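You operate a simulated robot arm through the tools that you are given. There is no shell and no other tool. Be economical: measure what you need, move in short steps, check, and stop when the job is done.

You are at the controls of a simulated robot arm. One attempt, no reset.

TASK
Put one of the green pads from the top of the blue bench on the cream plate.

The check looks at the end state, three seconds after you hand in, the way a careful person would. Anything else that was tipped, shoved, dropped, spilled or broken makes it a failure.

THE ROBOT
A 6-joint arm with a two-finger parallel gripper, fixed in place. Base frame: the origin is at the foot of the arm, x ahead of it, y to its left, z up; the work surface is at about z = 0.85. Readings come in m, rad, newtons and seconds.
With the tool pointing down near the work surface it reaches from about 0.24 to 0.64 m from the base axis. Its first joint turns from -1.152 to 1.152 rad. Payload 2.7 kg.
The TCP is the grasp point between the finger pads, 0.023 m short of the fingertips. In the tool frame z runs along the fingers and y along their closing line. Largest opening 0.094 m; finger width 0.038, thickness 0.01; the body of the gripper, 0.054 by 0.096 m, starts 0.039 m behind the TCP.
Orientation is that of the tool frame in the base frame, as a unit quaternion [x, y, z, w]. With the fingers straight down and closing along the base's y, the tool's x points along the base's -x, its y along +y and its z along -z.

THE INTERFACE
- The arm moves only by the tool move_arm. Its argument "plan" is a list that holds one entry, the list of rows, each a list of 5 numbers: the gripper command, from -1 (fully open) to 1 (shut), values between in proportion, then the shift along the base's x, y, z in m, then the turn about the base's z in rad. In form: [[[fingers, dx, dy, dz, spin], ...]]. A call has 1 to 8 rows; each row shifts and turns the commanded pose from where the row before left it. Each row takes 0.2 s and may step no farther than 0.05 m and 0.15 rad from the row before; otherwise, or with a gripper value out of range, the whole call is refused. A pose out of reach is approached as far as the arm can. The call stops where the force on the tool passes 40 N (or 10 N more than at its start, if that is more) or the arm is blocked; 0.2 s more then pass. The fingers move at their own pace (about 0.045 m/s each) and stop on an object; they squeeze with about 25 N. The grip force told is the motor's: it shows also when the fingers shut on nothing. Time passes only in rows, and 0.2 s behind the last, so rows that do not move let the fingers close. It gives the time, the measured TCP pose, the force on the tool (base axes), the opening and the grip force at its end, in the units of the frame above (readings bear some noise).
- Cameras (640 x 400 px; columns grow to the right, rows downward): "scene" is fixed at [0.0817, -0.4302, 1.3931]; the picture's right is [0.67, -0.74, 0.00], its down [-0.52, -0.47, -0.71] and it looks along [0.53, 0.48, -0.70] (base axes); focal length 318 px, centre (320, 200). "wrist" rides on the gripper at [-0.039, 0, -0.044] in the tool frame; the picture's right is [0.00, -1.00, 0.00], its down [0.97, 0.00, -0.24] and it looks along [0.24, 0.00, 0.97] (tool axes); focal length 218 px, centre (320, 200).
- camera(camera): a new picture of that camera. No time passes.
- pixel_to_xyz(camera, pixels): there is no depth. For up to 12 entries [column, row, z] of the newest picture of that camera ("zoom" is the newest enlarged one), the place [x, y] in the base frame at which the ray of that pixel passes the height z, good to about 0.002 m, but the place of the scene camera against the robot may be out by one fixed shift of up to 0.018 m in any direction. No time passes.
- zoom(camera, box): a new picture of the part [left, top, right, bottom] of that camera's present view, enlarged. No time passes.
- sign_off(): hands the job in; it is judged then, once.

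Work in short steps. Measure before you move; look again where a grasp or a placing could have gone wrong, and mend it. You have 60 turns and 30 pictures in all, those below and enlarged ones among them. Open the gripper and draw the arm clear of the work before you hand the job in, unless the task says otherwise; then end with one line.

The tools are called by a JSON object that holds its "method" and its "body". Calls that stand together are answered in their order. move_arm: Moves the arm, as the interface text tells. Its arguments: {"type":"object","properties":{"plan":{"type":"array","items":{"type":"array","items":{"type":"array","items":{"type":"number"}}}}},"required":["plan"]} The other tools are called the same way: camera (camera) takes a picture; pixel_to_xyz (camera, pixels) gives the place at which the rays of pixels pass given heights; zoom (camera, box) takes an enlarged picture of a part of a camera's view; sign_off () hands the job in.

At the start:

```text
time: 0.0
tool_pos: [0.3282, -0.0647, 1.1256]
orientation: [0.0, 1.0, 0.0, -0.001]
wrist_force: [0.0, 0.2, -0.3]
width: 0.0942
grasp_force: 0.1
```

scene: 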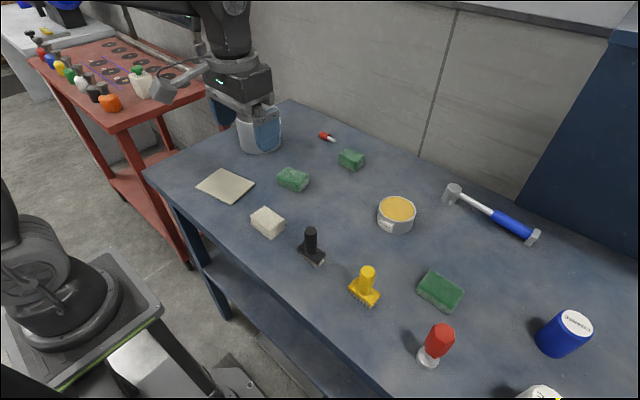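
wrist: 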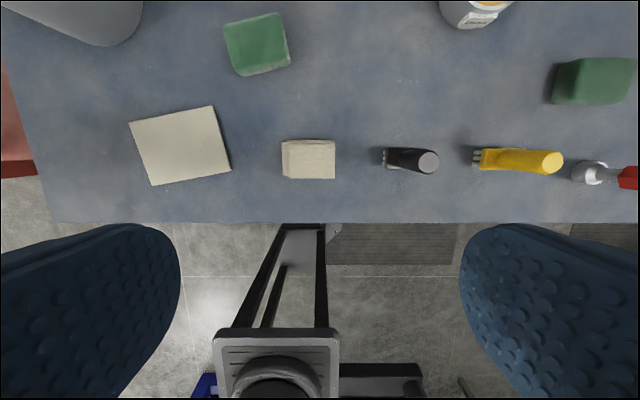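

The wrist view shows the cream plate near (181,145) and a green pad near (257,44), close to each other. I'll measure their corners.

{"method": "pixel_to_xyz", "body": {"camera": "wrist", "pixels": [[130, 122, 0.855], [212, 106, 0.855], [231, 171, 0.855], [152, 186, 0.855], [224, 24, 0.88], [279, 13, 0.88], [290, 64, 0.85], [238, 76, 0.85], [284, 47, 0.88], [232, 60, 0.88], [257, 44, 0.865]]}}

{"method": "zoom", "body": {"camera": "wrist", "box": [100, 0, 340, 200]}}

{"method": "zoom", "body": {"camera": "scene", "box": [180, 110, 380, 250]}}

```text
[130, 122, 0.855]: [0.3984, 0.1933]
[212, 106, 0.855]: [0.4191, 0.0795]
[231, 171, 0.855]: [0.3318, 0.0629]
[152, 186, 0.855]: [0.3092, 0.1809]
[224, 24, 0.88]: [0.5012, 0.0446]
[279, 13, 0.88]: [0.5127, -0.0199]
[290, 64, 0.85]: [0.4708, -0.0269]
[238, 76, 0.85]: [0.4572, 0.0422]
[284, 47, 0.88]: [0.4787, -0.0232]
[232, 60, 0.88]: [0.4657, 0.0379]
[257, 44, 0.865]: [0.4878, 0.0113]
```

```text
2.00 times, centred on (220, 100) of wrist
```

zoom: 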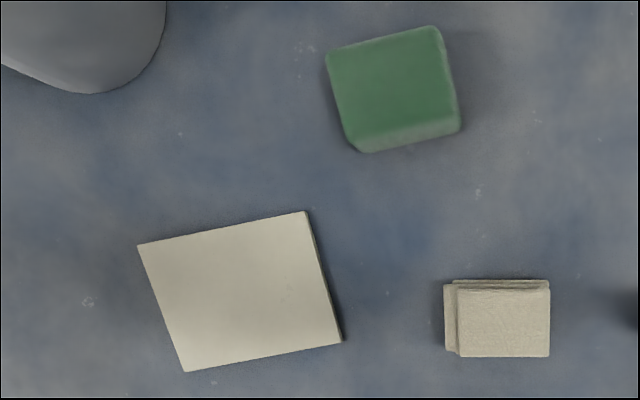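

```text
2.86 times, centred on (280, 180) of scene
```

zoom: 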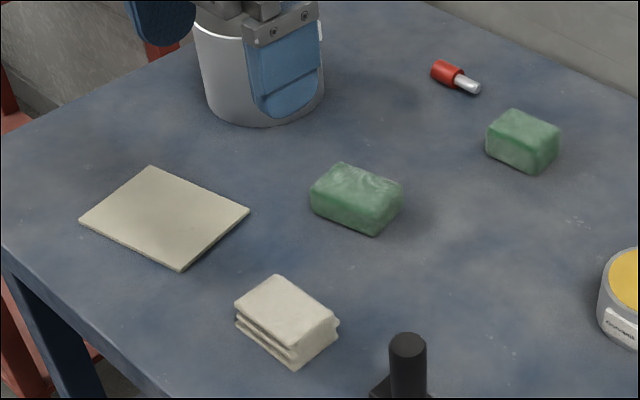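

The target pad's near-top edge is about 0.06 m long, tilted about 0.21 rad, centred near (0.487, 0.010). I'll move roughly above it with that spin for a closer look.

{"method": "move_arm", "body": {"plan": [[[-1, 0.035, 0.02, -0.01, 0.07], [-1, 0.035, 0.02, -0.01, 0.07], [-1, 0.035, 0.02, -0.01, 0.07], [-1, 0.03, 0.014, -0.01, 0], [-1, 0, 0, 0, 0]]]}}

{"method": "zoom", "body": {"camera": "wrist", "box": [160, 0, 480, 200]}}

```text
time: 1.2
tool_pos: [0.4625, 0.0052, 1.0848]
orientation: [-0.105, 0.994, 0.001, -0.001]
wrist_force: [0.0, 0.2, 0.3]
width: 0.0941
grasp_force: 0.2
```

```text
2.00 times, centred on (320, 100) of wrist
```

zoom: 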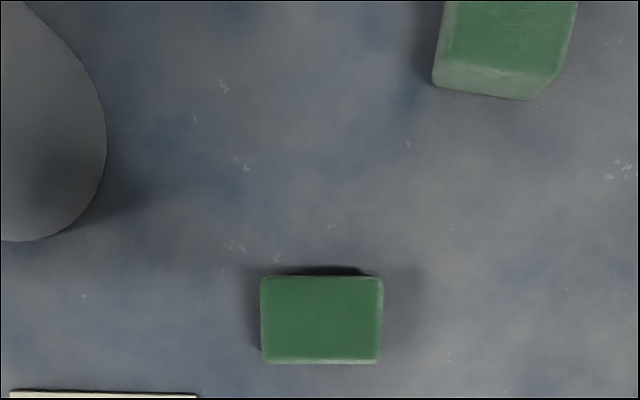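

The pad is now square to the view at zoom (261–383, 276–363). I'll measure its edges at a couple of heights.

{"method": "pixel_to_xyz", "body": {"camera": "zoom", "pixels": [[261, 319, 0.88], [382, 319, 0.88], [322, 276, 0.88], [322, 362, 0.88], [322, 319, 0.88], [322, 319, 0.89], [322, 268, 0.85], [322, 319, 0.87]]}}

```text
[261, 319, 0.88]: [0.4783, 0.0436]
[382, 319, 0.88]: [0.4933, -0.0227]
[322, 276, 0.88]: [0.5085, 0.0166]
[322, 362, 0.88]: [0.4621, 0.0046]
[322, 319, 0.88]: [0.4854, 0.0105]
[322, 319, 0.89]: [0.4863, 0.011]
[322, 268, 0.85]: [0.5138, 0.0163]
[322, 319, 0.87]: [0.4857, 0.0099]
```

The pad is 0.067 × 0.047 m, centred at (0.486, 0.0105), with its top at about z 0.885. I'll move over it and go down to z ≈ 0.935, then check the pose.

{"method": "move_arm", "body": {"plan": [[[-1, 0.023, 0.003, -0.02, 0], [-1, 0, 0, -0.045, 0], [-1, 0, 0, -0.045, 0], [-1, 0, 0, -0.04, 0], [-1, 0, 0, 0, 0], [-1, 0, 0, 0, 0]]]}}

{"method": "camera", "body": {"camera": "wrist"}}

```text
time: 2.6
tool_pos: [0.4864, 0.0108, 0.9362]
orientation: [-0.106, 0.994, 0.0, 0.001]
wrist_force: [0.0, 0.0, 0.0]
width: 0.0939
grasp_force: 0.1
```

```text
24 pictures are left
```

wrist: 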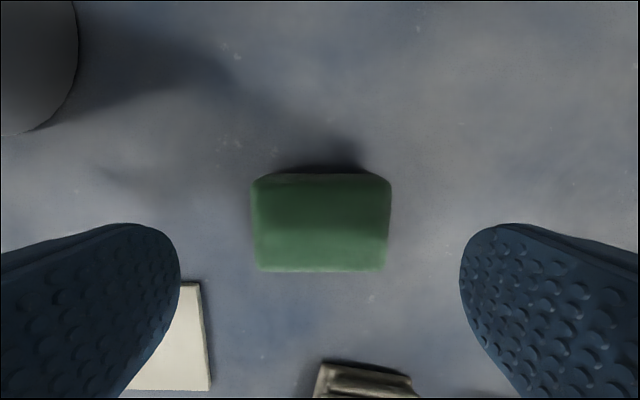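

The pad (252–390, 172–271) is centred between the fingers at column 320. I'll descend to z ≈ 0.878 and close.

{"method": "move_arm", "body": {"plan": [[[-1, 0, 0, -0.03, 0], [-1, 0, 0, -0.028, 0], [-1, 0, 0, 0, 0], [1, 0, 0, 0, 0], [1, 0, 0, 0, 0], [1, 0, 0, 0, 0], [1, 0, 0, 0, 0]]]}}

```text
time: 4.2
tool_pos: [0.4861, 0.0117, 0.8773]
orientation: [-0.104, 0.995, 0.0, 0.0]
wrist_force: [0.2, 0.1, -0.2]
width: 0.069
grasp_force: 25.4
```

The fingers hold the pad at width 0.069 with 25 N. I'll lift it and check that it is held and where the plate lies.

{"method": "move_arm", "body": {"plan": [[[1, 0, 0, 0.03, 0], [1, 0, 0, 0.04, 0], [1, 0, 0, 0.04, 0], [1, 0, 0, 0, 0]]]}}

{"method": "camera", "body": {"camera": "wrist"}}

{"method": "pixel_to_xyz", "body": {"camera": "wrist", "pixels": [[320, 200, 0.855]]}}

```text
time: 5.2
tool_pos: [0.4863, 0.0116, 0.9891]
orientation: [-0.104, 0.995, 0.0, 0.001]
wrist_force: [-0.1, -0.7, -0.6]
width: 0.069
grasp_force: 25.1
```

```text
23 pictures are left
```

wrist: 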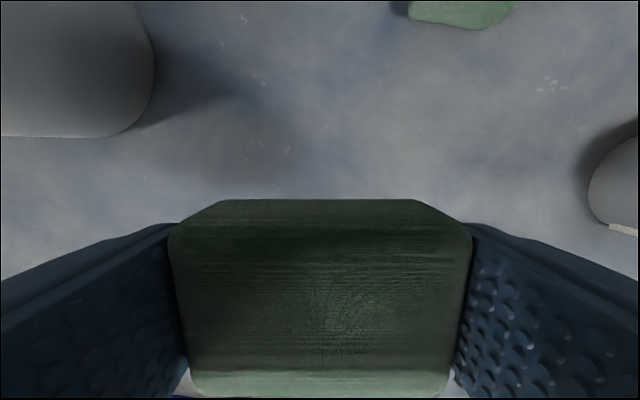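

```text
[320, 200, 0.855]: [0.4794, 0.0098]
```

The pad is held firmly (width 0.069). Before carrying it over I'll check the scene for the plate and the nearby grey cylinder.

{"method": "camera", "body": {"camera": "scene"}}

{"method": "pixel_to_xyz", "body": {"camera": "scene", "pixels": [[262, 155, 0.85], [244, 148, 0.85], [281, 140, 0.85], [197, 187, 0.855], [233, 168, 0.855], [255, 184, 0.855], [235, 204, 0.855]]}}

{"method": "pixel_to_xyz", "body": {"camera": "wrist", "pixels": [[155, 70, 0.85], [105, 137, 0.85], [140, 115, 0.85], [155, 70, 0.92], [105, 137, 0.92]]}}

```text
22 pictures are left
```

scene: 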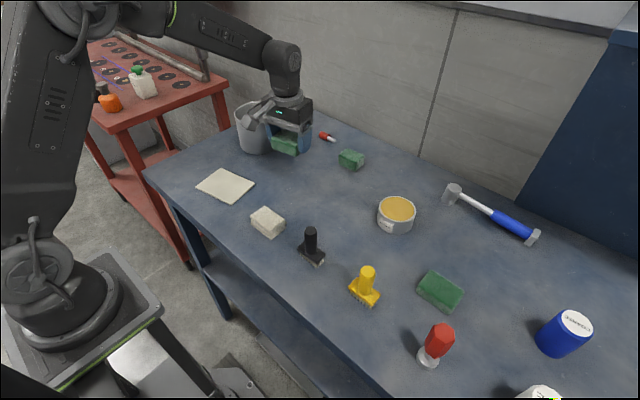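

```text
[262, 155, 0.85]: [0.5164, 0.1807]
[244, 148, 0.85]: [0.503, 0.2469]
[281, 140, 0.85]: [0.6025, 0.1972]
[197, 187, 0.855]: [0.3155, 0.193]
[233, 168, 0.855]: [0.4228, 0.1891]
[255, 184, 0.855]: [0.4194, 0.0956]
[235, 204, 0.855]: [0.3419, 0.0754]
```

```text
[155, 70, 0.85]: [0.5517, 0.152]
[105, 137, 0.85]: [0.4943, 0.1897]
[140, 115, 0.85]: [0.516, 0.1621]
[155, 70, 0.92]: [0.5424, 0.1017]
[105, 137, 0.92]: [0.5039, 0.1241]
```

The bucket starts at about x 0.49, y 0.15, so I'll pull back in x first, then go left to the plate centre (0.365, 0.129).

{"method": "move_arm", "body": {"plan": [[[1, -0.04, 0, 0, 0], [1, -0.04, 0.01, 0, 0], [1, -0.041, 0.02, 0, 0], [1, 0, 0.045, 0, 0], [1, 0, 0.042, 0, 0], [1, 0, 0, 0, 0], [1, 0, 0, 0, 0]]]}}

{"method": "camera", "body": {"camera": "scene"}}

{"method": "camera", "body": {"camera": "wrist"}}

```text
time: 6.8
tool_pos: [0.3619, 0.1284, 0.9863]
orientation: [-0.105, 0.994, 0.0, 0.0]
wrist_force: [-0.1, -0.7, -0.8]
width: 0.0687
grasp_force: 25.6
```

```text
21 pictures are left
```

scene: 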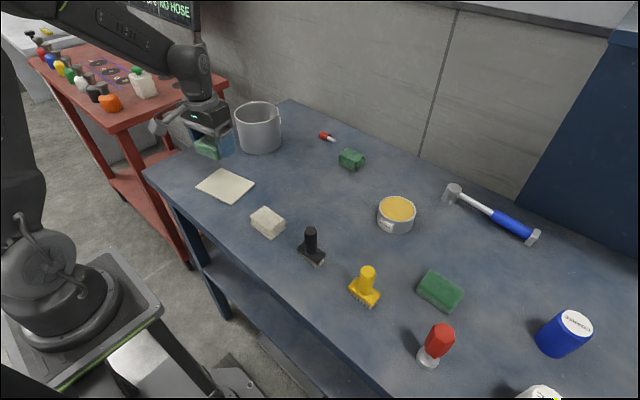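

```text
20 pictures are left
```

wrist: 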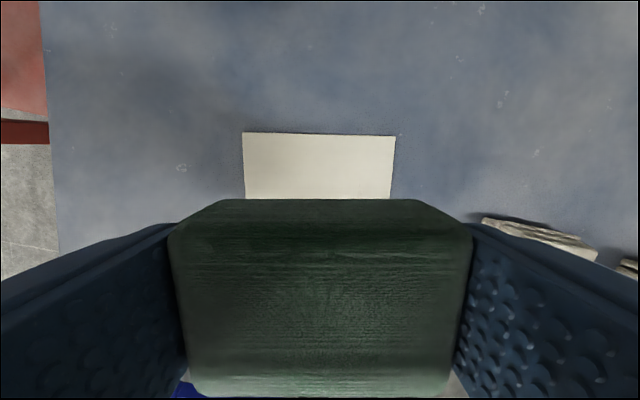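

The plate's far edge shows at (243,132)–(396,135), nicely centred on column 320. I'll check its location against the TCP.

{"method": "pixel_to_xyz", "body": {"camera": "wrist", "pixels": [[243, 132, 0.855], [396, 135, 0.855], [319, 133, 0.855]]}}

```text
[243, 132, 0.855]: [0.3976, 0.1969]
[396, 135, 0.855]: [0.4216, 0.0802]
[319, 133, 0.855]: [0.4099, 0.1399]
```

The plate centre is about (0.366, 0.1295), 4 mm from the TCP. I'll correct that and descend to z ≈ 0.890, just above contact.

{"method": "move_arm", "body": {"plan": [[[1, 0.003, 0.001, -0.03, 0], [1, 0, 0, -0.03, 0], [1, 0, 0, -0.025, 0], [1, 0, 0, -0.013, 0], [1, 0, 0, 0, 0]]]}}

{"method": "zoom", "body": {"camera": "scene", "box": [160, 120, 300, 220]}}

```text
time: 8.0
tool_pos: [0.3679, 0.1298, 0.89]
orientation: [-0.105, 0.995, 0.0, 0.0]
wrist_force: [0.9, 0.0, -0.7]
width: 0.0691
grasp_force: 25.1
```

```text
4.00 times, centred on (230, 170) of scene
```

zoom: 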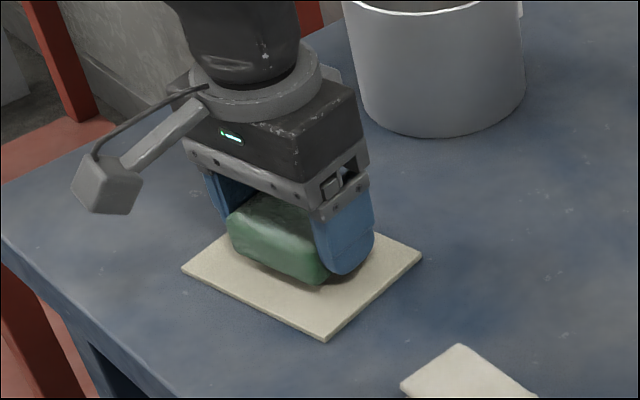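

The pad hangs just above the plate, well centred. I'll lower in 2–3 mm steps to feel contact.

{"method": "move_arm", "body": {"plan": [[[1, 0, 0, -0.003, 0], [1, 0, 0, -0.002, 0], [1, 0, 0, 0, 0]]]}}

```text
time: 8.8
tool_pos: [0.3684, 0.1291, 0.8852]
orientation: [-0.104, 0.995, 0.0, 0.0]
wrist_force: [-0.6, 0.2, 0.4]
width: 0.0691
grasp_force: 24.9
```

There is no clear contact force yet at z 0.885; I'll lower a little further.

{"method": "move_arm", "body": {"plan": [[[1, 0, 0, -0.0015, 0], [1, 0, 0, -0.0015, 0], [1, 0, 0, 0, 0]]]}}

```text
time: 9.6
tool_pos: [0.369, 0.1299, 0.8819]
orientation: [-0.105, 0.994, 0.0, 0.001]
wrist_force: [-2.1, -2.2, 12.3]
width: 0.069
grasp_force: 25.0
```

Upward force of 12 N shows the pad is resting on the plate. I'll ease up 1 mm, open the fingers, and then rise.

{"method": "move_arm", "body": {"plan": [[[1, 0, 0, 0.001, 0], [-0.8, 0, 0, 0, 0], [-0.8, 0, 0, 0, 0], [-0.8, 0, 0, 0, 0], [-0.8, 0, 0, 0.03, 0], [-0.8, 0, 0, 0.04, 0], [-0.8, 0, 0, 0.04, 0], [-0.8, 0, 0, 0.04, 0]]]}}

{"method": "zoom", "body": {"camera": "scene", "box": [160, 120, 300, 220]}}

```text
time: 11.4
tool_pos: [0.3682, 0.1273, 1.0328]
orientation: [-0.105, 0.995, 0.0, 0.001]
wrist_force: [0.5, -0.6, -0.2]
width: 0.0845
grasp_force: 0.1
```

```text
4.00 times, centred on (230, 170) of scene
```

zoom: 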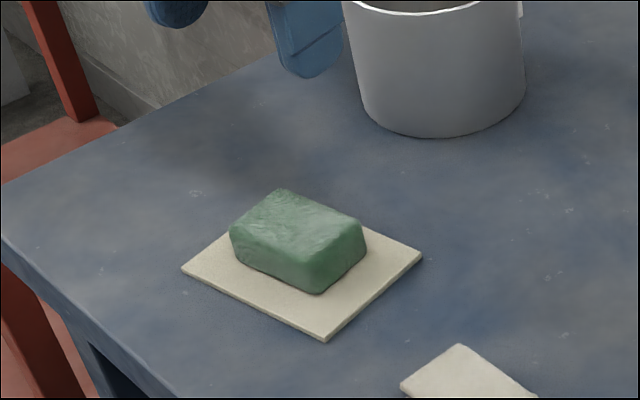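

The pad sits flat on the plate, and nothing else has moved. I'll raise the arm clear and take a last look.

{"method": "move_arm", "body": {"plan": [[[-1, 0, -0.03, 0.04, 0], [-1, 0, -0.04, 0.04, 0], [-1, 0, -0.04, 0, 0], [-1, 0, -0.04, 0, 0], [-1, 0, 0, 0, 0]]]}}

{"method": "camera", "body": {"camera": "scene"}}

```text
refused: row 2 steps farther than a row can; nothing moved
```

```text
17 pictures are left
```

scene: 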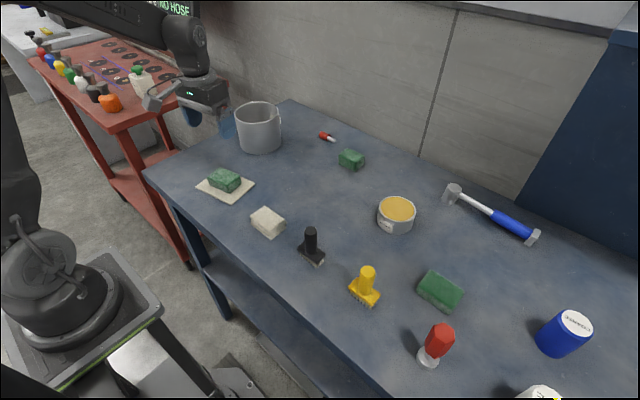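

That call was refused because one step was too long. I'll repeat it with smaller steps; everything on the bench looks undisturbed.

{"method": "move_arm", "body": {"plan": [[[-1, 0, 0, 0.045, 0], [-1, 0, 0, 0.045, 0], [-1, 0, -0.04, 0, 0], [-1, 0, -0.04, 0, 0], [-1, 0, 0, 0, 0]]]}}

```text
time: 12.6
tool_pos: [0.3685, 0.0501, 1.1226]
orientation: [-0.106, 0.994, 0.001, 0.001]
wrist_force: [0.4, -0.6, 0.0]
width: 0.0942
grasp_force: 0.0
```

The arm is clear at z 1.12 with the gripper open, and the pad is on the plate, so I'm handing in.

{"method": "sign_off", "body": {}}

```text
The job is handed in.
```

I placed one green pad flat on the cream plate. In the last picture nothing else on the bench looked disturbed, and the arm is clear with its gripper open.
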